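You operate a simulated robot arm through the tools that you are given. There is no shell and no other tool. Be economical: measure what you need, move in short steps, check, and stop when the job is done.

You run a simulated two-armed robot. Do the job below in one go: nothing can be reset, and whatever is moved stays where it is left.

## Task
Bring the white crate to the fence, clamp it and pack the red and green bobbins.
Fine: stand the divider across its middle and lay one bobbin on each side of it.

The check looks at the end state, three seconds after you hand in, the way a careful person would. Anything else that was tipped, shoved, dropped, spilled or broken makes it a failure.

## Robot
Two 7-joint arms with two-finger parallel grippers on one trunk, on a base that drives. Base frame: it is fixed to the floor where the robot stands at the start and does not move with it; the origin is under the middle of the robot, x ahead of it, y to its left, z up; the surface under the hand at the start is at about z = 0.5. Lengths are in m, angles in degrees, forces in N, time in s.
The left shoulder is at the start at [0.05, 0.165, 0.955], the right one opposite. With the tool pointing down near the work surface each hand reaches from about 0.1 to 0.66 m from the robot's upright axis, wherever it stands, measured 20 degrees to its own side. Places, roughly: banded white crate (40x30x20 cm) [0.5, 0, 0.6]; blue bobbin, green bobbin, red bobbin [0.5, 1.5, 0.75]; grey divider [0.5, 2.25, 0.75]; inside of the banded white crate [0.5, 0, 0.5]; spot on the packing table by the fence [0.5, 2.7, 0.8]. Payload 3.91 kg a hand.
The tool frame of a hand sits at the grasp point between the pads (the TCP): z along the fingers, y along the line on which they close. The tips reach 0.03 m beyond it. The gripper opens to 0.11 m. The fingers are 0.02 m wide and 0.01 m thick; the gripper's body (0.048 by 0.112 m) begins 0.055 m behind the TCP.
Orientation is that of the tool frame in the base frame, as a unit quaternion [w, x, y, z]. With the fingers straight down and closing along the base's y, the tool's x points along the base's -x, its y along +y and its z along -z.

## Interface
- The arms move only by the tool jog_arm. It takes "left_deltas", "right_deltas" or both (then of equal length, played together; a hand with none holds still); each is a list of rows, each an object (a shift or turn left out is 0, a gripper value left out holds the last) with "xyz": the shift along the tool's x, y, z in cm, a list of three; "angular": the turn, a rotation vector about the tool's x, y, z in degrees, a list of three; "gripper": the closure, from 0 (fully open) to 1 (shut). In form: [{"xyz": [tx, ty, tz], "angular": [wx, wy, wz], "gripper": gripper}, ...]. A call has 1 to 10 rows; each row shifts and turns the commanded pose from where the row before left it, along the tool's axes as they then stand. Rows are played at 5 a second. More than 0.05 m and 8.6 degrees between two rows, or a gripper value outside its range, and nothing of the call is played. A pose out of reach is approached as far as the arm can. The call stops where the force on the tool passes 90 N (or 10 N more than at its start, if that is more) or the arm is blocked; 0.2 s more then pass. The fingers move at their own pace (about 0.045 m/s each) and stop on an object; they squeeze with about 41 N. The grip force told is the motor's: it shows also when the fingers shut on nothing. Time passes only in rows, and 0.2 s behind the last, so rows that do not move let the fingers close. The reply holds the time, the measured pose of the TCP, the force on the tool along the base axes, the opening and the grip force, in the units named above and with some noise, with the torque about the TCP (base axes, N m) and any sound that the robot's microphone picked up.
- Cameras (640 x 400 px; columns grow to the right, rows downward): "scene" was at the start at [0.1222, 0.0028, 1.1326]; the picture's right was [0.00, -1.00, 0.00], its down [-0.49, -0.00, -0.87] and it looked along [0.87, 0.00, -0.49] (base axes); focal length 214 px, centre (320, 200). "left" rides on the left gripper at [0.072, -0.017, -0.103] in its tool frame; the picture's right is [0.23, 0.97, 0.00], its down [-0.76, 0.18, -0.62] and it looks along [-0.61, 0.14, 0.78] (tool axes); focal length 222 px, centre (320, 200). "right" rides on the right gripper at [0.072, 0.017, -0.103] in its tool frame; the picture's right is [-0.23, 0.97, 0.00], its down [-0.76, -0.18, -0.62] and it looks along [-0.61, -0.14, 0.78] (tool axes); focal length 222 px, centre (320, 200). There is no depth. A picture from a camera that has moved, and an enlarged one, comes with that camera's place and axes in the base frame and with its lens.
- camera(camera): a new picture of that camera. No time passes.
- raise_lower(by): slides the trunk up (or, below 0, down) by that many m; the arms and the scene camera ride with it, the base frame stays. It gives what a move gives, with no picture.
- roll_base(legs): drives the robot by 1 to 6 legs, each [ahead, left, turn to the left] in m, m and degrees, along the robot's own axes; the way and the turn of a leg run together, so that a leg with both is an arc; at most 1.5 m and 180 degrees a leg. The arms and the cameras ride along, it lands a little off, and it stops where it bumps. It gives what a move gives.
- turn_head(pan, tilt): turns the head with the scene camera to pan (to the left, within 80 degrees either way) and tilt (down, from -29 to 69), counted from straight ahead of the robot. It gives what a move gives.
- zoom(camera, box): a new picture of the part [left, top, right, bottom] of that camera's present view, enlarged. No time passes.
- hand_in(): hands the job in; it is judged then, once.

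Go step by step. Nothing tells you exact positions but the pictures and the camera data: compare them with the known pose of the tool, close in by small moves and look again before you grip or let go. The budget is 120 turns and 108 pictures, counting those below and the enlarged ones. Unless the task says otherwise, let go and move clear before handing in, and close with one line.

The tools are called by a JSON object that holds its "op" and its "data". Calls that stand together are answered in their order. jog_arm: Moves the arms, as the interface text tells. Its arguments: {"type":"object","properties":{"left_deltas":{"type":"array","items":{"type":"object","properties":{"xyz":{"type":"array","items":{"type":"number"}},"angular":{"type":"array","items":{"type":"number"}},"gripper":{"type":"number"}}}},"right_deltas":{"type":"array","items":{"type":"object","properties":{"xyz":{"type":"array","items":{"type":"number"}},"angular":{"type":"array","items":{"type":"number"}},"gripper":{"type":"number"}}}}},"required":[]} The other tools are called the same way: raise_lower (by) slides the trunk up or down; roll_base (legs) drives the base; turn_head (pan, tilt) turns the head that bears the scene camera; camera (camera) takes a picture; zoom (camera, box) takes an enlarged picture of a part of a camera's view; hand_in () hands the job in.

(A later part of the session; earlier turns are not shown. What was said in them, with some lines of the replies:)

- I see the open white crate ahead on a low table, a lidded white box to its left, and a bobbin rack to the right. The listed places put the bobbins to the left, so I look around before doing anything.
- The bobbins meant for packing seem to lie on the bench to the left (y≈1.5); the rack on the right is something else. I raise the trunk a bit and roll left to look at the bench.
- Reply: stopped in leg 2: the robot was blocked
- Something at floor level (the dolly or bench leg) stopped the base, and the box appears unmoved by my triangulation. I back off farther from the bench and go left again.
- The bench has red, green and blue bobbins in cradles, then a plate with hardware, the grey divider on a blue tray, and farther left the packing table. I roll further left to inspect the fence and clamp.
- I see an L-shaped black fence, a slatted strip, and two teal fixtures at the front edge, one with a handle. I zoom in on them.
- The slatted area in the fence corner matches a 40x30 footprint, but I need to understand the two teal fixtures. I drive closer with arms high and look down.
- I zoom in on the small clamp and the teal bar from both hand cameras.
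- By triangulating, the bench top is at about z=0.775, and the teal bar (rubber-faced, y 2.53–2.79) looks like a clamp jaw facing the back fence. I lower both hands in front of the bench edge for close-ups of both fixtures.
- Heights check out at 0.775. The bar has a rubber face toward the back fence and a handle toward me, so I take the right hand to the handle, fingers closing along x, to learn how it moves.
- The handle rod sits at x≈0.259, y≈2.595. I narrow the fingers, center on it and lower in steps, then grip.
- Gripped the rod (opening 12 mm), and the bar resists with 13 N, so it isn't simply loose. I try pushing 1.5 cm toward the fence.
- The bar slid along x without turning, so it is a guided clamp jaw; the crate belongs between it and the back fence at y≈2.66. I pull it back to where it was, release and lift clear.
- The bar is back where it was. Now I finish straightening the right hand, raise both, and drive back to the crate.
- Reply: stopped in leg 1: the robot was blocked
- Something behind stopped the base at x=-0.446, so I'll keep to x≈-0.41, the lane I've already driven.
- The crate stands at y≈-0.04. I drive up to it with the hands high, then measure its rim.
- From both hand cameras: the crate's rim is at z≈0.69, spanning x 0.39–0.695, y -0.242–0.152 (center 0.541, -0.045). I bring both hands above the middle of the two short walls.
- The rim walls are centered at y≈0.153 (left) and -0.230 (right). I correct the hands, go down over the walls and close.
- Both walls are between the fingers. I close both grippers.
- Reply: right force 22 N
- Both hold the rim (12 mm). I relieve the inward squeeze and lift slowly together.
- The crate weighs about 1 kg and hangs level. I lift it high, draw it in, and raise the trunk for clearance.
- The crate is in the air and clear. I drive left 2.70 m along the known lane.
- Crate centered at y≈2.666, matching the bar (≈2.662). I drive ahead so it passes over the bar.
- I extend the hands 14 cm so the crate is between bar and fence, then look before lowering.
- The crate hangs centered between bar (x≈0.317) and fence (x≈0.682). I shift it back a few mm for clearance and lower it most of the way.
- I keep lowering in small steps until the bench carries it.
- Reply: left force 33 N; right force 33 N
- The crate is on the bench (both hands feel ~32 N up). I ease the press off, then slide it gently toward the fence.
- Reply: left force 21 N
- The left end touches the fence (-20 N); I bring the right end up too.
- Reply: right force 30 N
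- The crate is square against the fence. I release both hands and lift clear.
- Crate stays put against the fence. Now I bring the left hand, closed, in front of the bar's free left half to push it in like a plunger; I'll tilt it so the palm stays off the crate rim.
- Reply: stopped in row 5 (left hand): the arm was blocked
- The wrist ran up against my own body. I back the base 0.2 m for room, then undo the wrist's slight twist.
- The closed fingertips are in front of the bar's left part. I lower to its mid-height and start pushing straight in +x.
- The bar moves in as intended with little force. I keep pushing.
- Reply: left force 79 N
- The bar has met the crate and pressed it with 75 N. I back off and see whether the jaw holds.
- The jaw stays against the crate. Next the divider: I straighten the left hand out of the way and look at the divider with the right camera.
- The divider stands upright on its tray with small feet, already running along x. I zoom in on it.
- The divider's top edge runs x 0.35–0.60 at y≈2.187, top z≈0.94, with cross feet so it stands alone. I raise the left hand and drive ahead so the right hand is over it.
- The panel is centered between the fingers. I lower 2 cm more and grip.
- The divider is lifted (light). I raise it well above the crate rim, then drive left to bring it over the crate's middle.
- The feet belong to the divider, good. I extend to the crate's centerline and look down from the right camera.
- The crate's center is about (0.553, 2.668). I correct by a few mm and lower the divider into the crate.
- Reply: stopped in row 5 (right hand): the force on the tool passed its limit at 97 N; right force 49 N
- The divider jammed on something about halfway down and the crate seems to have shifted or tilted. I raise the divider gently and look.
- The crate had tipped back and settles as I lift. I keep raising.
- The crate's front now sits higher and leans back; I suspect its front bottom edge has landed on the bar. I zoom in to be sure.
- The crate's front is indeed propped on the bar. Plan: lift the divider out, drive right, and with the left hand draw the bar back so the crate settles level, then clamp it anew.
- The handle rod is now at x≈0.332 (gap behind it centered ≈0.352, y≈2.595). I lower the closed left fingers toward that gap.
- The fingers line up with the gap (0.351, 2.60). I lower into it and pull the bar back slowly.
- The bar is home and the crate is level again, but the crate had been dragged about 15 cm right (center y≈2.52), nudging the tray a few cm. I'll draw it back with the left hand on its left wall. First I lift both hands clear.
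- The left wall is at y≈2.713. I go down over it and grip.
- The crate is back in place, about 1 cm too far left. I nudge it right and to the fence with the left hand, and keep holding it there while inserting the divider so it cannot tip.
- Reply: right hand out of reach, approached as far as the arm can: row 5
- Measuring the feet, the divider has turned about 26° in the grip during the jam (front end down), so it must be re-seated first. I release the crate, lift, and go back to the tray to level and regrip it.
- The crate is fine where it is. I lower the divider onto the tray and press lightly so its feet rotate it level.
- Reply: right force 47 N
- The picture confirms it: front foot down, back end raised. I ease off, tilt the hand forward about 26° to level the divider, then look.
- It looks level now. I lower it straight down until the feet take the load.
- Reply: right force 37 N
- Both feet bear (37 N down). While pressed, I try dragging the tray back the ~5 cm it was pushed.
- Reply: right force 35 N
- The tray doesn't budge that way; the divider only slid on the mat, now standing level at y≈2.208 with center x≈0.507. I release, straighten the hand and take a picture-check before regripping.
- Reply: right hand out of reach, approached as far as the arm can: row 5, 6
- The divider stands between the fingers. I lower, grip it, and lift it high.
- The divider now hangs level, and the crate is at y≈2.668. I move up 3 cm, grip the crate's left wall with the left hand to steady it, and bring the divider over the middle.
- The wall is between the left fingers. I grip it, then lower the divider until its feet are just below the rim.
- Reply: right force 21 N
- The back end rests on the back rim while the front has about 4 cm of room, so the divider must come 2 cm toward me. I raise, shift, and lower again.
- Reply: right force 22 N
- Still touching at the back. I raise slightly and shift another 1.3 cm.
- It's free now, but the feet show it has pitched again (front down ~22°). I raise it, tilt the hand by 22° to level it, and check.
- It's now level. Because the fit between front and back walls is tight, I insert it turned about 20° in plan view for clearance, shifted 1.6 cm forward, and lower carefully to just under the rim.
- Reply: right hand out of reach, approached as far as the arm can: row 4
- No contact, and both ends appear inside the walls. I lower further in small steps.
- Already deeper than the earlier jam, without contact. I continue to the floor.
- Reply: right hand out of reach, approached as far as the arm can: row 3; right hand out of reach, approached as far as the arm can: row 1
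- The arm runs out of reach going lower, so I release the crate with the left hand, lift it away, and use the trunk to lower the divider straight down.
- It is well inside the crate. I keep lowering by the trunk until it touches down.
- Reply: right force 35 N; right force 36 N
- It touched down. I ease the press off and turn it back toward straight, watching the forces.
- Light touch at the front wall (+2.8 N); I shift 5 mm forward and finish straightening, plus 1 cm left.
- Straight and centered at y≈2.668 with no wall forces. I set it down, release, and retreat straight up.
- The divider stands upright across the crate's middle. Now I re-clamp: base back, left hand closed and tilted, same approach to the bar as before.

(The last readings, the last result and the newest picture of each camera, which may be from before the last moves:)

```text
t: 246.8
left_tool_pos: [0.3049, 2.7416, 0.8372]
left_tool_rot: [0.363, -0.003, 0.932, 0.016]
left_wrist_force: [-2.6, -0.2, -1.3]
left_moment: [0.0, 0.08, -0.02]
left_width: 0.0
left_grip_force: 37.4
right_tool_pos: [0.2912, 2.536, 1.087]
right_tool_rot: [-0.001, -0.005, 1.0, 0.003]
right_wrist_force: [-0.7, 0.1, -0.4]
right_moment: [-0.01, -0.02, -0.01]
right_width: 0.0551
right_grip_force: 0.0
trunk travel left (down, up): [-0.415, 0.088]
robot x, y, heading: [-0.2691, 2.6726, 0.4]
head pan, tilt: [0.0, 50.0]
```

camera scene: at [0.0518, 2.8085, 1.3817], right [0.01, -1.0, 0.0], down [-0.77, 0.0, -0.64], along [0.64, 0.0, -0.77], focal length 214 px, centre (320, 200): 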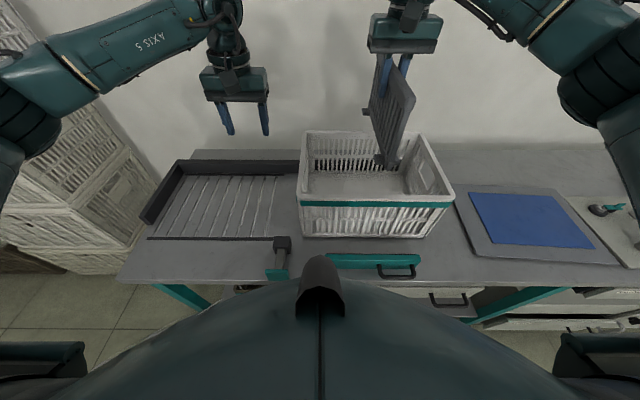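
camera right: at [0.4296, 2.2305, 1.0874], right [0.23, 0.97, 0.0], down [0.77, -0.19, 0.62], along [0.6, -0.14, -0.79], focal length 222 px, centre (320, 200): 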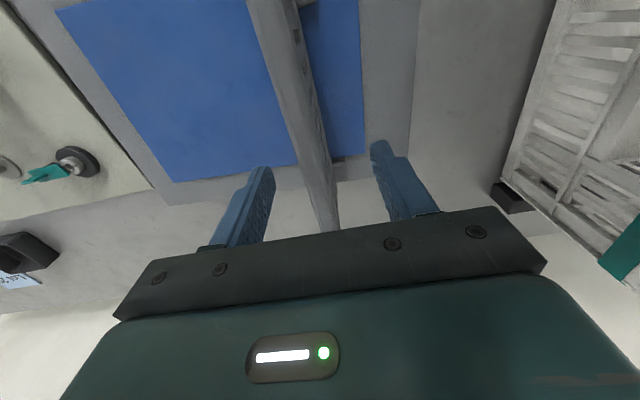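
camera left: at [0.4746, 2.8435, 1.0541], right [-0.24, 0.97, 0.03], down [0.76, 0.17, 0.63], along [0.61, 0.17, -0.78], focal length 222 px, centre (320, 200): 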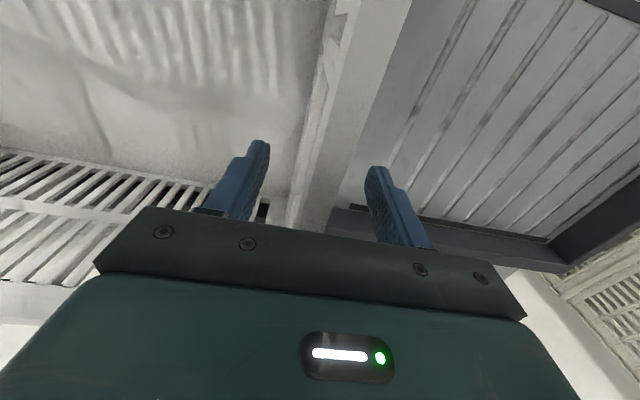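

The bar is moving with the same small force. I push on to the crate.

{"op": "jog_arm", "data": {"left_deltas": [{"xyz": [-0.74, 0, 0.68]}, {"xyz": [-0.74, 0, 0.68]}, {"xyz": [-0.74, 0, 0.68]}, {"xyz": [-0.37, 0, 0.34]}, {}]}}

{"op": "jog_arm", "data": {"left_deltas": [{"xyz": [-0.3, 0, 0.27]}, {"xyz": [-0.3, 0, 0.27]}, {}]}}

```text
t: 248.0
left_tool_pos: [0.3405, 2.7437, 0.8391]
left_tool_rot: [0.363, -0.003, 0.932, 0.015]
left_wrist_force: [-1.6, -1.7, -0.3]
left_moment: [-0.01, 0.03, -0.04]
left_width: 0.0
left_grip_force: 37.9
right_tool_pos: [0.2905, 2.5351, 1.0861]
right_tool_rot: [-0.001, -0.005, 1.0, 0.003]
right_wrist_force: [-0.6, 0.0, -0.4]
right_moment: [0.0, 0.0, 0.0]
right_width: 0.0551
right_grip_force: 0.1
trunk travel left (down, up): [-0.415, 0.088]
robot x, y, heading: [-0.2713, 2.6747, 0.2]
head pan, tilt: [0.0, 50.0]
```

```text
t: 248.8
left_tool_pos: [0.3438, 2.7434, 0.8388]
left_tool_rot: [0.363, -0.002, 0.932, 0.015]
left_wrist_force: [-24.0, 4.3, 5.1]
left_moment: [0.36, 0.24, 0.09]
left_width: 0.0
left_grip_force: 37.4
right_tool_pos: [0.2873, 2.5361, 1.089]
right_tool_rot: [0.0, -0.004, 1.0, 0.002]
right_wrist_force: [0.4, -0.1, 0.4]
right_moment: [0.01, -0.02, 0.0]
right_width: 0.0551
right_grip_force: 0.1
trunk travel left (down, up): [-0.415, 0.088]
robot x, y, heading: [-0.2699, 2.676, 0.1]
head pan, tilt: [0.0, 50.0]
```

Contact again at the same position. I press firmly once, then retreat and straighten the hand.

{"op": "jog_arm", "data": {"left_deltas": [{"xyz": [-0.3, 0, 0.27]}, {"xyz": [1.5, 0, -1.4]}, {"xyz": [0, 0, -4.5]}, {"xyz": [0, 0, -4.5]}, {"xyz": [0, 0, -4.5]}, {"angular": [0, 8.5, 0]}, {"angular": [0, 8.5, 0]}, {"angular": [0, 8.5, 0]}, {"angular": [0, 8.5, 0]}, {"angular": [0, 8.5, 0], "gripper": 0}]}}

{"op": "jog_arm", "data": {"left_deltas": [{"xyz": [0, 0, -4.5]}, {"xyz": [0, 0, -4.5]}, {"xyz": [0, 0, -4]}, {}], "right_deltas": [{"xyz": [0, -2, -2], "gripper": 0}, {"xyz": [0, -2, -2]}, {}, {}]}}

{"op": "roll_base", "data": {"legs": [[-0.13, -1.31, -0.2]]}}

{"op": "camera", "data": {"camera": "scene"}}

```text
t: 251.0
left_tool_pos: [0.24, 2.7381, 0.9378]
left_tool_rot: [-0.001, -0.008, 1.0, 0.014]
left_wrist_force: [-0.4, -0.2, -0.7]
left_moment: [0.0, 0.0, -0.01]
left_width: 0.0321
left_grip_force: 0.1
right_tool_pos: [0.2892, 2.5355, 1.0868]
right_tool_rot: [-0.001, -0.003, 1.0, 0.003]
right_wrist_force: [-1.2, 1.4, 0.3]
right_moment: [-0.04, 0.03, 0.0]
right_width: 0.0547
right_grip_force: 0.0
trunk travel left (down, up): [-0.415, 0.088]
robot x, y, heading: [-0.2729, 2.6733, 0.3]
head pan, tilt: [0.0, 50.0]
```

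```text
t: 252.0
left_tool_pos: [0.2393, 2.7351, 1.0671]
left_tool_rot: [0.0, -0.008, 1.0, 0.014]
left_wrist_force: [-0.5, -0.4, 0.7]
left_moment: [0.0, -0.04, 0.02]
left_width: 0.11
left_grip_force: 0.0
right_tool_pos: [0.2901, 2.4966, 1.1272]
right_tool_rot: [0.0, -0.004, 1.0, 0.003]
right_wrist_force: [0.6, -1.2, -0.2]
right_moment: [0.06, 0.02, 0.0]
right_width: 0.1099
right_grip_force: 0.1
trunk travel left (down, up): [-0.415, 0.088]
robot x, y, heading: [-0.2706, 2.6749, 0.2]
head pan, tilt: [0.0, 50.0]
```

```text
t: 263.8
left_tool_pos: [0.1074, 1.4107, 1.0671]
left_tool_rot: [0.001, -0.003, 1.0, 0.014]
left_wrist_force: [0.0, -0.2, -0.1]
left_moment: [0.02, -0.03, -0.01]
left_width: 0.1098
left_grip_force: 0.1
right_tool_pos: [0.1546, 1.1702, 1.1273]
right_tool_rot: [0.0, 0.001, 1.0, 0.002]
right_wrist_force: [-0.8, 0.2, -0.9]
right_moment: [0.02, -0.01, 0.01]
right_width: 0.1098
right_grip_force: 0.1
trunk travel left (down, up): [-0.415, 0.088]
robot x, y, heading: [-0.4056, 1.3522, -0.5]
head pan, tilt: [0.0, 50.0]
```

```text
6 pictures are left
camera scene: at [-0.2965, 1.3571, 1.3417], right [-0.01, -1.0, 0.0], down [-0.77, 0.01, -0.64], along [0.64, -0.01, -0.77], focal length 214 px, centre (320, 200)
```

scene: 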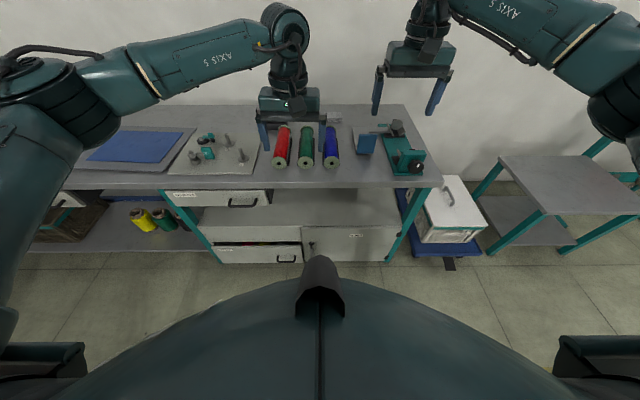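

From here: red bobbin center ≈(0.46, 1.503), green ≈(0.46, 1.404), both lying along x. I drive ahead and put the left hand over red.

{"op": "roll_base", "data": {"legs": [[0.3, 0, 0.4]]}}

{"op": "jog_arm", "data": {"left_deltas": [{"xyz": [-2.7, 3.1, 0]}, {"xyz": [-2.7, 3.1, 0]}, {"xyz": [0, 3.0, 2]}, {"xyz": [0, 0, 4.5]}]}}

{"op": "camera", "data": {"camera": "left"}}

```text
t: 265.8
left_tool_pos: [0.4101, 1.412, 1.0669]
left_tool_rot: [0.0, -0.006, 1.0, 0.014]
left_wrist_force: [0.2, -0.2, -0.2]
left_moment: [-0.01, 0.0, -0.01]
left_width: 0.11
left_grip_force: 0.0
right_tool_pos: [0.4596, 1.1726, 1.1262]
right_tool_rot: [-0.001, -0.002, 1.0, 0.002]
right_wrist_force: [0.0, 0.1, 0.4]
right_moment: [0.01, -0.03, -0.01]
right_width: 0.11
right_grip_force: 0.2
trunk travel left (down, up): [-0.415, 0.088]
robot x, y, heading: [-0.1018, 1.356, -0.1]
head pan, tilt: [0.0, 50.0]
```

```text
t: 266.8
left_tool_pos: [0.4631, 1.5076, 1.0029]
left_tool_rot: [0.0, -0.007, 1.0, 0.014]
left_wrist_force: [-0.4, 0.3, 0.1]
left_moment: [0.0, 0.05, 0.01]
left_width: 0.1099
left_grip_force: 0.0
right_tool_pos: [0.4591, 1.1733, 1.1269]
right_tool_rot: [-0.001, -0.002, 1.0, 0.003]
right_wrist_force: [0.4, -0.2, -0.1]
right_moment: [-0.01, 0.0, -0.02]
right_width: 0.1102
right_grip_force: 0.1
trunk travel left (down, up): [-0.415, 0.088]
robot x, y, heading: [-0.1007, 1.3497, -0.2]
head pan, tilt: [0.0, 50.0]
```

```text
5 pictures are left
camera left: at [0.3912, 1.4863, 1.1067], right [-0.24, 0.97, 0.03], down [0.76, 0.17, 0.63], along [0.61, 0.17, -0.78], focal length 222 px, centre (320, 200)
```

left: 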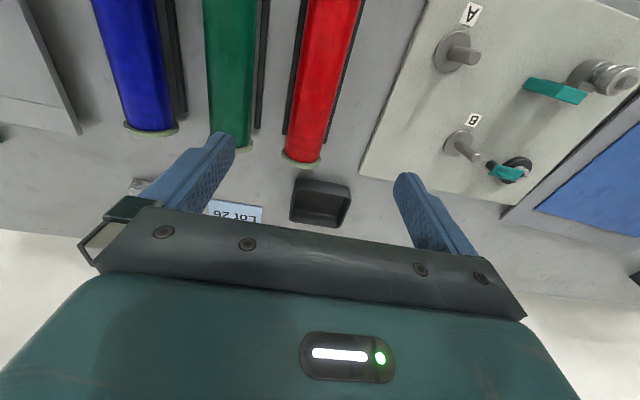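

Red's axis is at y≈1.505. I descend with tips kept just above the low rails beside it, and grip.

{"op": "jog_arm", "data": {"left_deltas": [{"xyz": [0.8, -0.2, 4]}, {"xyz": [0, 0, 4.5]}, {"xyz": [0, 0, 4.5]}, {"xyz": [0, 0, 3]}, {"xyz": [0, 0, 1.5]}, {"gripper": 1}, {"gripper": 1}, {"gripper": 1}, {"gripper": 1}, {"gripper": 1}]}}

{"op": "jog_arm", "data": {"left_deltas": [{"xyz": [0, 0, -1]}, {"xyz": [0, 0, -3]}, {"xyz": [0, 0, -4.5]}, {"xyz": [0, 0, -4.5]}, {"xyz": [0, 0, -4.5]}, {"xyz": [0, 0, -4.5]}, {"xyz": [0, 0, -4.5]}, {"xyz": [0, 0, -3]}]}}

```text
t: 269.0
left_tool_pos: [0.4553, 1.5101, 0.829]
left_tool_rot: [0.0, -0.006, 1.0, 0.014]
left_wrist_force: [0.2, 0.5, 0.4]
left_moment: [0.01, -0.05, -0.04]
left_width: 0.0522
left_grip_force: 40.6
right_tool_pos: [0.4576, 1.1736, 1.1278]
right_tool_rot: [0.0, -0.003, 1.0, 0.003]
right_wrist_force: [0.4, 0.1, 1.2]
right_moment: [0.0, -0.01, 0.02]
right_width: 0.1101
right_grip_force: 0.2
trunk travel left (down, up): [-0.415, 0.088]
robot x, y, heading: [-0.1018, 1.3516, 0.1]
head pan, tilt: [0.0, 50.0]
```

```text
t: 270.8
left_tool_pos: [0.4547, 1.5013, 1.1259]
left_tool_rot: [0.001, -0.006, 1.0, 0.014]
left_wrist_force: [-0.2, 0.0, -2.7]
left_moment: [0.01, -0.03, -0.04]
left_width: 0.0519
left_grip_force: 40.7
right_tool_pos: [0.4579, 1.1729, 1.128]
right_tool_rot: [-0.001, -0.002, 1.0, 0.003]
right_wrist_force: [-0.2, 0.4, -0.6]
right_moment: [-0.01, -0.01, 0.02]
right_width: 0.1101
right_grip_force: 0.0
trunk travel left (down, up): [-0.415, 0.088]
robot x, y, heading: [-0.0993, 1.3552, -0.1]
head pan, tilt: [0.0, 50.0]
```

Red is held, balanced. I drive left 0.23 m so the right hand comes over green.

{"op": "roll_base", "data": {"legs": [[0, 0.231, 0]]}}

{"op": "jog_arm", "data": {"right_deltas": [{"xyz": [0, 0, 4.5]}, {"xyz": [0, 0, 4.5]}, {"xyz": [0, 0, 4.5]}]}}

{"op": "camera", "data": {"camera": "right"}}

```text
t: 273.5
left_tool_pos: [0.4549, 1.7332, 1.1254]
left_tool_rot: [0.001, -0.006, 1.0, 0.013]
left_wrist_force: [-0.2, -0.1, -2.0]
left_moment: [-0.01, -0.07, 0.01]
left_width: 0.0524
left_grip_force: 40.8
right_tool_pos: [0.4594, 1.4065, 1.1273]
right_tool_rot: [-0.001, -0.002, 1.0, 0.002]
right_wrist_force: [0.7, 0.0, 0.1]
right_moment: [-0.04, 0.01, -0.02]
right_width: 0.1098
right_grip_force: 0.1
trunk travel left (down, up): [-0.415, 0.088]
robot x, y, heading: [-0.1004, 1.585, -0.1]
head pan, tilt: [0.0, 50.0]
```

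```text
t: 274.3
left_tool_pos: [0.4543, 1.7333, 1.1251]
left_tool_rot: [0.0, -0.006, 1.0, 0.015]
left_wrist_force: [0.5, -0.2, -2.9]
left_moment: [0.01, -0.04, 0.0]
left_width: 0.0519
left_grip_force: 41.1
right_tool_pos: [0.4585, 1.4066, 0.993]
right_tool_rot: [0.0, -0.001, 1.0, 0.003]
right_wrist_force: [0.2, -0.3, 0.9]
right_moment: [-0.03, -0.02, 0.02]
right_width: 0.1099
right_grip_force: 0.1
trunk travel left (down, up): [-0.415, 0.088]
robot x, y, heading: [-0.0975, 1.5854, -0.3]
head pan, tilt: [0.0, 50.0]
```

```text
4 pictures are left
camera right: at [0.3863, 1.4205, 1.0964], right [0.22, 0.97, 0.0], down [0.76, -0.18, 0.62], along [0.61, -0.14, -0.78], focal length 222 px, centre (320, 200)
```

right: 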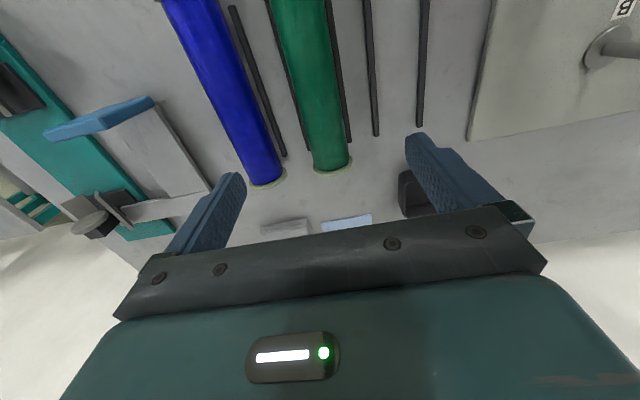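

Green's axis is at y≈1.401. To clear blue, I narrow the opening to 85 mm, descend, grip and lift.

{"op": "jog_arm", "data": {"right_deltas": [{"xyz": [0.4, -0.5, 2], "gripper": 0.23}, {"xyz": [0, 0, 4]}, {"xyz": [0, 0, 4]}, {"xyz": [0, 0, 4]}, {"xyz": [0, 0, 2.4]}, {"gripper": 1}, {"gripper": 1}, {"gripper": 1}, {"gripper": 1}]}}

{"op": "jog_arm", "data": {"right_deltas": [{"xyz": [0, 0, -1]}, {"xyz": [0, 0, -3]}, {"xyz": [0, 0, -4.5]}, {"xyz": [0, 0, -4.5]}, {"xyz": [0, 0, -4.5]}, {"xyz": [0, 0, -4.5]}, {"xyz": [0, 0, -4.5]}, {"xyz": [0, 0, -3]}]}}

```text
t: 276.3
left_tool_pos: [0.454, 1.7339, 1.1261]
left_tool_rot: [0.0, -0.006, 1.0, 0.015]
left_wrist_force: [-0.7, 0.5, -2.9]
left_moment: [0.0, -0.01, -0.01]
left_width: 0.052
left_grip_force: 41.3
right_tool_pos: [0.4519, 1.4009, 0.8283]
right_tool_rot: [-0.002, -0.002, 1.0, 0.002]
right_wrist_force: [-0.6, -0.4, 0.3]
right_moment: [-0.04, -0.17, -0.04]
right_width: 0.0527
right_grip_force: 40.8
trunk travel left (down, up): [-0.415, 0.088]
robot x, y, heading: [-0.1011, 1.5857, -0.2]
head pan, tilt: [0.0, 50.0]
```

```text
t: 278.1
left_tool_pos: [0.4554, 1.7327, 1.1247]
left_tool_rot: [0.001, -0.006, 1.0, 0.013]
left_wrist_force: [-0.3, 0.1, -1.7]
left_moment: [-0.02, -0.04, 0.03]
left_width: 0.0521
left_grip_force: 41.0
right_tool_pos: [0.4541, 1.4013, 1.1247]
right_tool_rot: [0.0, -0.002, 1.0, 0.003]
right_wrist_force: [-1.1, -0.5, -2.5]
right_moment: [-0.03, -0.05, 0.04]
right_width: 0.0523
right_grip_force: 41.0
trunk travel left (down, up): [-0.415, 0.088]
robot x, y, heading: [-0.1019, 1.5845, -0.1]
head pan, tilt: [0.0, 50.0]
```

Both bobbins are held. I drive left 1.10 m back to the crate with them high.

{"op": "roll_base", "data": {"legs": [[-0.02, 1.1, 0.1], [0.085, 0, 0]]}}

{"op": "jog_arm", "data": {"left_deltas": [{"xyz": [-1, -2.4, 0]}, {"xyz": [-1, -2.4, 0]}, {"xyz": [-1, -2, 0]}], "right_deltas": [{"xyz": [-1, 2.4, 0]}, {"xyz": [-1, 2.4, 0]}, {"xyz": [-1, 2, 0]}]}}

{"op": "camera", "data": {"camera": "scene"}}

```text
t: 288.6
left_tool_pos: [0.5265, 2.8176, 1.1245]
left_tool_rot: [0.0, -0.003, 1.0, 0.014]
left_wrist_force: [0.0, 0.6, -2.0]
left_moment: [0.02, 0.0, -0.01]
left_width: 0.0521
left_grip_force: 40.9
right_tool_pos: [0.5231, 2.4856, 1.1237]
right_tool_rot: [-0.001, 0.002, 1.0, 0.003]
right_wrist_force: [0.3, -0.2, -2.8]
right_moment: [0.0, 0.02, -0.01]
right_width: 0.0523
right_grip_force: 41.5
trunk travel left (down, up): [-0.415, 0.088]
robot x, y, heading: [-0.032, 2.6749, -0.4]
head pan, tilt: [0.0, 50.0]
```

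```text
t: 289.4
left_tool_pos: [0.5569, 2.7497, 1.1226]
left_tool_rot: [0.0, -0.002, 1.0, 0.014]
left_wrist_force: [-0.1, -0.5, -1.7]
left_moment: [0.01, -0.06, -0.02]
left_width: 0.052
left_grip_force: 40.7
right_tool_pos: [0.5524, 2.5538, 1.1231]
right_tool_rot: [-0.001, 0.002, 1.0, 0.002]
right_wrist_force: [0.1, 0.0, -2.4]
right_moment: [0.0, -0.05, 0.01]
right_width: 0.0523
right_grip_force: 40.4
trunk travel left (down, up): [-0.415, 0.088]
robot x, y, heading: [-0.0342, 2.677, -0.6]
head pan, tilt: [0.0, 50.0]
```

```text
3 pictures are left
camera scene: at [0.0764, 2.6769, 1.3416], right [-0.01, -1.0, 0.0], down [-0.77, 0.01, -0.64], along [0.64, -0.01, -0.77], focal length 214 px, centre (320, 200)
```

scene: 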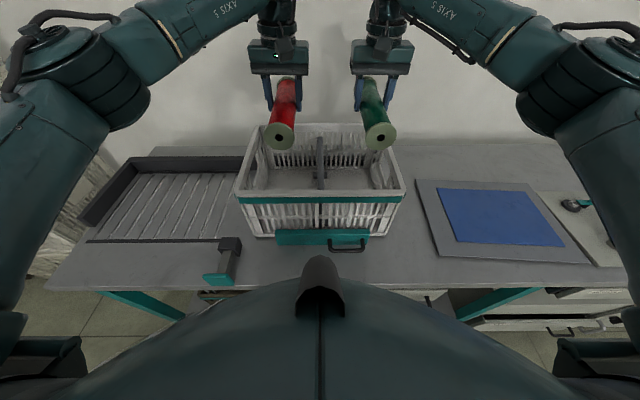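

Both hang over their compartments: red on the left, green on the right of the divider. I center them and lower most of the way.

{"op": "jog_arm", "data": {"left_deltas": [{"xyz": [0.7, 1.7, 0]}, {"xyz": [0, 0, 4.5]}, {"xyz": [0, 0, 4.5]}, {"xyz": [0, 0, 4.5]}, {"xyz": [0, 0, 4]}, {"xyz": [0, 0, 4]}, {"xyz": [0, 0, 3]}, {"xyz": [0, 0, 1.5]}], "right_deltas": [{"xyz": [0.3, 2.3, 0]}, {"xyz": [0, 0, 4.5]}, {"xyz": [0, 0, 4.5]}, {"xyz": [0, 0, 4.5]}, {"xyz": [0, 0, 4]}, {"xyz": [0, 0, 4]}, {"xyz": [0, 0, 3]}, {"xyz": [0, 0, 1.5]}]}}

```text
t: 291.2
left_tool_pos: [0.5502, 2.7738, 0.8641]
left_tool_rot: [0.001, -0.003, 1.0, 0.014]
left_wrist_force: [-0.4, 0.8, -2.1]
left_moment: [0.0, -0.04, -0.03]
left_width: 0.052
left_grip_force: 41.1
right_tool_pos: [0.5496, 2.5777, 0.8632]
right_tool_rot: [0.0, 0.001, 1.0, 0.002]
right_wrist_force: [0.0, 0.3, -2.5]
right_moment: [0.02, -0.03, -0.01]
right_width: 0.0523
right_grip_force: 40.3
trunk travel left (down, up): [-0.415, 0.088]
robot x, y, heading: [-0.0325, 2.6737, -0.4]
head pan, tilt: [0.0, 50.0]
```

No contact on the way in. I go on in small steps to the crate floor.

{"op": "jog_arm", "data": {"left_deltas": [{"xyz": [0, 0, 0.8]}, {"xyz": [0, 0, 0.6]}, {"xyz": [0, 0, 0.4]}, {}], "right_deltas": [{"xyz": [0, 0, 0.8]}, {"xyz": [0, 0, 0.6]}, {"xyz": [0, 0, 0.4]}, {}]}}

{"op": "jog_arm", "data": {"left_deltas": [{"xyz": [0, 0, 0.3]}, {"xyz": [0, 0, 0.2]}, {}], "right_deltas": [{"xyz": [0, 0, 0.3]}, {"xyz": [0, 0, 0.2]}, {}]}}

```text
t: 292.2
left_tool_pos: [0.5479, 2.7741, 0.8458]
left_tool_rot: [0.0, -0.002, 1.0, 0.015]
left_wrist_force: [-0.2, -0.9, -2.1]
left_moment: [0.05, -0.04, 0.0]
left_width: 0.0522
left_grip_force: 40.9
right_tool_pos: [0.5486, 2.5784, 0.8462]
right_tool_rot: [-0.001, 0.001, 1.0, 0.003]
right_wrist_force: [-0.3, 0.9, -2.7]
right_moment: [-0.03, -0.06, 0.02]
right_width: 0.0529
right_grip_force: 40.6
trunk travel left (down, up): [-0.415, 0.088]
robot x, y, heading: [-0.0323, 2.6779, -0.7]
head pan, tilt: [0.0, 50.0]
```

```text
t: 293.0
left_tool_pos: [0.5489, 2.7745, 0.8455]
left_tool_rot: [0.004, -0.003, 1.0, 0.013]
left_wrist_force: [2.3, 3.0, 23.7]
left_moment: [0.12, 0.94, -0.1]
left_width: 0.0519
left_grip_force: 41.1
right_tool_pos: [0.5507, 2.578, 0.8453]
right_tool_rot: [0.003, 0.002, 1.0, 0.003]
right_wrist_force: [5.2, -0.4, 16.7]
right_moment: [-0.03, 0.73, -0.04]
right_width: 0.0526
right_grip_force: 41.1
trunk travel left (down, up): [-0.415, 0.088]
robot x, y, heading: [-0.0311, 2.6738, -0.4]
head pan, tilt: [0.0, 50.0]
```

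Both touch the floor. I ease off, open, and lift straight out.

{"op": "jog_arm", "data": {"left_deltas": [{"xyz": [0, 0, -0.3]}, {"gripper": 0.3}, {"gripper": 0.3}, {"gripper": 0.3}, {"xyz": [0, 0, -3]}, {"xyz": [0, 0, -4.5]}, {"xyz": [0, 0, -4.5]}, {"xyz": [0, 0, -4.5]}, {"xyz": [0, 0, -4.5]}, {"xyz": [0, 0, -4.5]}], "right_deltas": [{"xyz": [0, 0, -0.3]}, {"gripper": 0.3}, {"gripper": 0.3}, {"gripper": 0.3}, {"xyz": [0, 0, -3]}, {"xyz": [0, 0, -4.5]}, {"xyz": [0, 0, -4.5]}, {"xyz": [0, 0, -4.5]}, {"xyz": [0, 0, -4.5]}, {"xyz": [0, 0, -4.5]}]}}

{"op": "camera", "data": {"camera": "scene"}}

```text
t: 295.2
left_tool_pos: [0.5477, 2.7662, 1.0994]
left_tool_rot: [0.001, -0.002, 1.0, 0.013]
left_wrist_force: [0.2, -0.5, 0.3]
left_moment: [0.01, -0.03, 0.0]
left_width: 0.0772
left_grip_force: 0.1
right_tool_pos: [0.5491, 2.5757, 1.0995]
right_tool_rot: [0.0, 0.001, 1.0, 0.002]
right_wrist_force: [0.0, 0.5, -0.1]
right_moment: [-0.02, -0.01, -0.04]
right_width: 0.077
right_grip_force: 0.0
trunk travel left (down, up): [-0.415, 0.088]
robot x, y, heading: [-0.0305, 2.6741, -0.6]
head pan, tilt: [0.0, 50.0]
```

```text
2 pictures are left
camera scene: at [0.0748, 2.6769, 1.3417], right [-0.01, -1.0, 0.0], down [-0.77, 0.01, -0.64], along [0.64, -0.01, -0.77], focal length 214 px, centre (320, 200)
```

scene: 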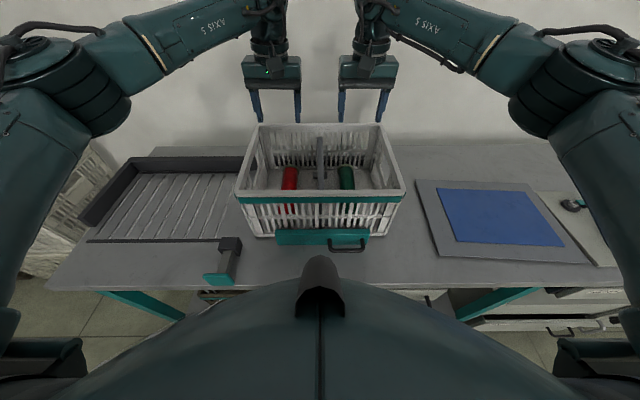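

Both bobbins lie one on each side of the upright divider, and the jaw holds the crate. One thing left: the tray was nudged about 4 cm right earlier, so I try drawing it back with a closed fingertip pressed on its bare left margin.

{"op": "roll_base", "data": {"legs": [[-0.08, -0.265, 0.4]]}}

{"op": "jog_arm", "data": {"right_deltas": [{"xyz": [0, 0, 4.8], "gripper": 1}, {"xyz": [0, 0, 4.8]}, {"xyz": [0, 0, 4.8]}, {"xyz": [0, 0, 4.8]}, {"xyz": [0, 0, 4.8]}, {"xyz": [0, 0, 2]}, {}]}}

{"op": "zoom", "data": {"camera": "scene", "box": [160, 100, 480, 280]}}

```text
t: 298.1
left_tool_pos: [0.4651, 2.5072, 1.0983]
left_tool_rot: [0.0, -0.008, 1.0, 0.014]
left_wrist_force: [0.6, -0.6, 0.2]
left_moment: [0.05, -0.01, -0.01]
left_width: 0.0767
left_grip_force: 0.1
right_tool_pos: [0.4683, 2.3168, 1.0984]
right_tool_rot: [-0.001, -0.003, 1.0, 0.002]
right_wrist_force: [0.0, 0.8, -0.1]
right_moment: [-0.01, -0.02, 0.02]
right_width: 0.077
right_grip_force: 0.0
trunk travel left (down, up): [-0.415, 0.088]
robot x, y, heading: [-0.1129, 2.4156, -0.4]
head pan, tilt: [0.0, 50.0]
```

```text
t: 299.7
left_tool_pos: [0.4665, 2.5079, 1.099]
left_tool_rot: [0.0, -0.007, 1.0, 0.013]
left_wrist_force: [-0.5, -0.2, 0.3]
left_moment: [-0.02, -0.01, 0.01]
left_width: 0.0769
left_grip_force: 0.1
right_tool_pos: [0.4663, 2.3183, 0.8387]
right_tool_rot: [0.0, -0.003, 1.0, 0.002]
right_wrist_force: [0.0, 0.9, 0.2]
right_moment: [-0.02, -0.02, -0.01]
right_width: 0.0
right_grip_force: 37.6
trunk travel left (down, up): [-0.415, 0.088]
robot x, y, heading: [-0.1187, 2.4082, 0.1]
head pan, tilt: [0.0, 50.0]
```

```text
2.00 times, centred on (320, 190) of scene
camera zoom: at [-0.0064, 2.4138, 1.3417], right [0.0, -1.0, 0.0], down [-0.77, 0.0, -0.64], along [0.64, 0.0, -0.77], focal length 429 px, centre (320, 220)
```

zoom: 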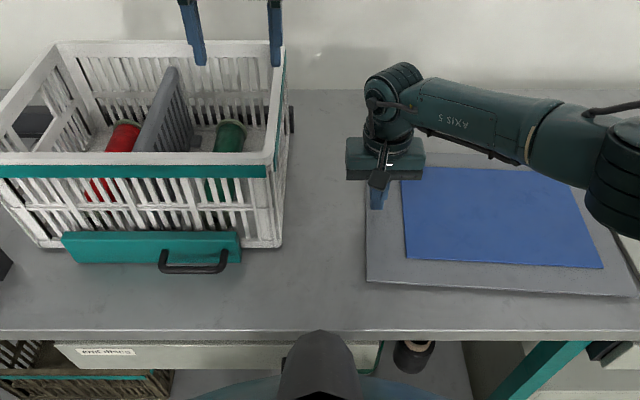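

The picture shows a good end state in the crate, and the fingertip is above the tray's bare left margin. I press down and draw it left.

{"op": "jog_arm", "data": {"right_deltas": [{"xyz": [0, 0, 1.5]}, {"xyz": [0, 0, 0.5]}, {"xyz": [0, 0, 0.5]}, {"xyz": [0, 0, 0.3]}, {}]}}

```text
t: 300.9
left_tool_pos: [0.4593, 2.5076, 1.1028]
left_tool_rot: [0.005, -0.007, 1.0, 0.014]
left_wrist_force: [0.2, -0.3, -0.5]
left_moment: [-0.01, -0.02, 0.01]
left_width: 0.077
left_grip_force: 0.0
right_tool_pos: [0.4675, 2.3191, 0.8231]
right_tool_rot: [0.006, -0.002, 1.0, 0.003]
right_wrist_force: [-17.2, -10.9, 64.7]
right_moment: [-0.37, 1.11, 0.03]
right_width: 0.0
right_grip_force: 37.9
trunk travel left (down, up): [-0.415, 0.088]
robot x, y, heading: [-0.1129, 2.4142, -0.1]
head pan, tilt: [0.0, 50.0]
```

{"op": "jog_arm", "data": {"right_deltas": [{"xyz": [0, 0.8, 0]}, {"xyz": [0, 0.9, 0]}, {"xyz": [0, 0.9, 0]}, {"xyz": [0, 0.9, 0]}, {"xyz": [0, 0.9, 0]}, {}]}}

{"op": "jog_arm", "data": {"right_deltas": [{"xyz": [0, 0, -3]}, {"xyz": [0, 0, -4.5]}, {"xyz": [0, 0, -4.5]}, {"xyz": [0, 0, -4.5]}, {"xyz": [0, 0, -4.5]}]}}

{"op": "zoom", "data": {"camera": "scene", "box": [160, 100, 480, 280]}}

```text
t: 302.3
left_tool_pos: [0.4607, 2.5054, 1.1013]
left_tool_rot: [0.004, -0.006, 1.0, 0.014]
left_wrist_force: [0.2, -0.4, -0.2]
left_moment: [0.03, -0.02, 0.01]
left_width: 0.0771
left_grip_force: 0.0
right_tool_pos: [0.4707, 2.3609, 0.8243]
right_tool_rot: [0.011, -0.002, 1.0, 0.002]
right_wrist_force: [1.6, -19.6, 61.0]
right_moment: [-0.6, 0.51, 0.08]
right_width: 0.0
right_grip_force: 37.7
trunk travel left (down, up): [-0.415, 0.088]
robot x, y, heading: [-0.117, 2.4088, 0.0]
head pan, tilt: [0.0, 50.0]
```

```text
t: 303.5
left_tool_pos: [0.4666, 2.5093, 1.0977]
left_tool_rot: [0.002, -0.007, 1.0, 0.012]
left_wrist_force: [0.7, -0.1, 0.7]
left_moment: [-0.03, 0.0, -0.01]
left_width: 0.0772
left_grip_force: 0.0
right_tool_pos: [0.4666, 2.3637, 1.0211]
right_tool_rot: [0.0, -0.003, 1.0, 0.003]
right_wrist_force: [-0.5, -0.5, 0.1]
right_moment: [-0.01, -0.01, 0.02]
right_width: 0.0001
right_grip_force: 38.0
trunk travel left (down, up): [-0.415, 0.088]
robot x, y, heading: [-0.1134, 2.4091, 0.1]
head pan, tilt: [0.0, 50.0]
```

```text
2.00 times, centred on (320, 190) of scene
camera zoom: at [-0.0068, 2.4139, 1.3417], right [0.0, -1.0, 0.0], down [-0.77, 0.0, -0.64], along [0.64, 0.0, -0.77], focal length 429 px, centre (320, 220)
```

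zoom: 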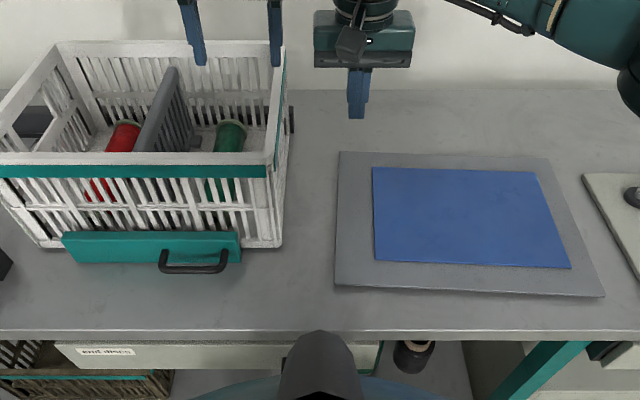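

The tray is back within about a centimeter of where it was, and the crate is clamped with the divider upright and a bobbin on each side. I back the robot away so both hands are clear, then hand in.

{"op": "roll_base", "data": {"legs": [[-0.2, 0, 0]]}}

{"op": "hand_in", "data": {}}

```text
t: 305.1
left_tool_pos: [0.2672, 2.5079, 1.0985]
left_tool_rot: [0.001, -0.007, 1.0, 0.014]
left_wrist_force: [0.3, -0.4, 0.3]
left_moment: [0.04, 0.0, 0.0]
left_width: 0.077
left_grip_force: 0.0
right_tool_pos: [0.2685, 2.362, 1.0213]
right_tool_rot: [0.0, -0.003, 1.0, 0.002]
right_wrist_force: [-0.1, -0.7, 0.1]
right_moment: [0.01, -0.02, 0.01]
right_width: 0.0003
right_grip_force: 37.6
trunk travel left (down, up): [-0.415, 0.088]
robot x, y, heading: [-0.3132, 2.4118, -0.0]
head pan, tilt: [0.0, 50.0]
```

```text
The job is handed in.
```

The white crate is clamped against the fence, with the divider standing across its middle, the red bobbin on its left and the green on its right. On the way the crate was tipped and dragged and it shoved the divider's tray about 4 cm; I put the crate back and the tray is within about 1 cm of where it was.
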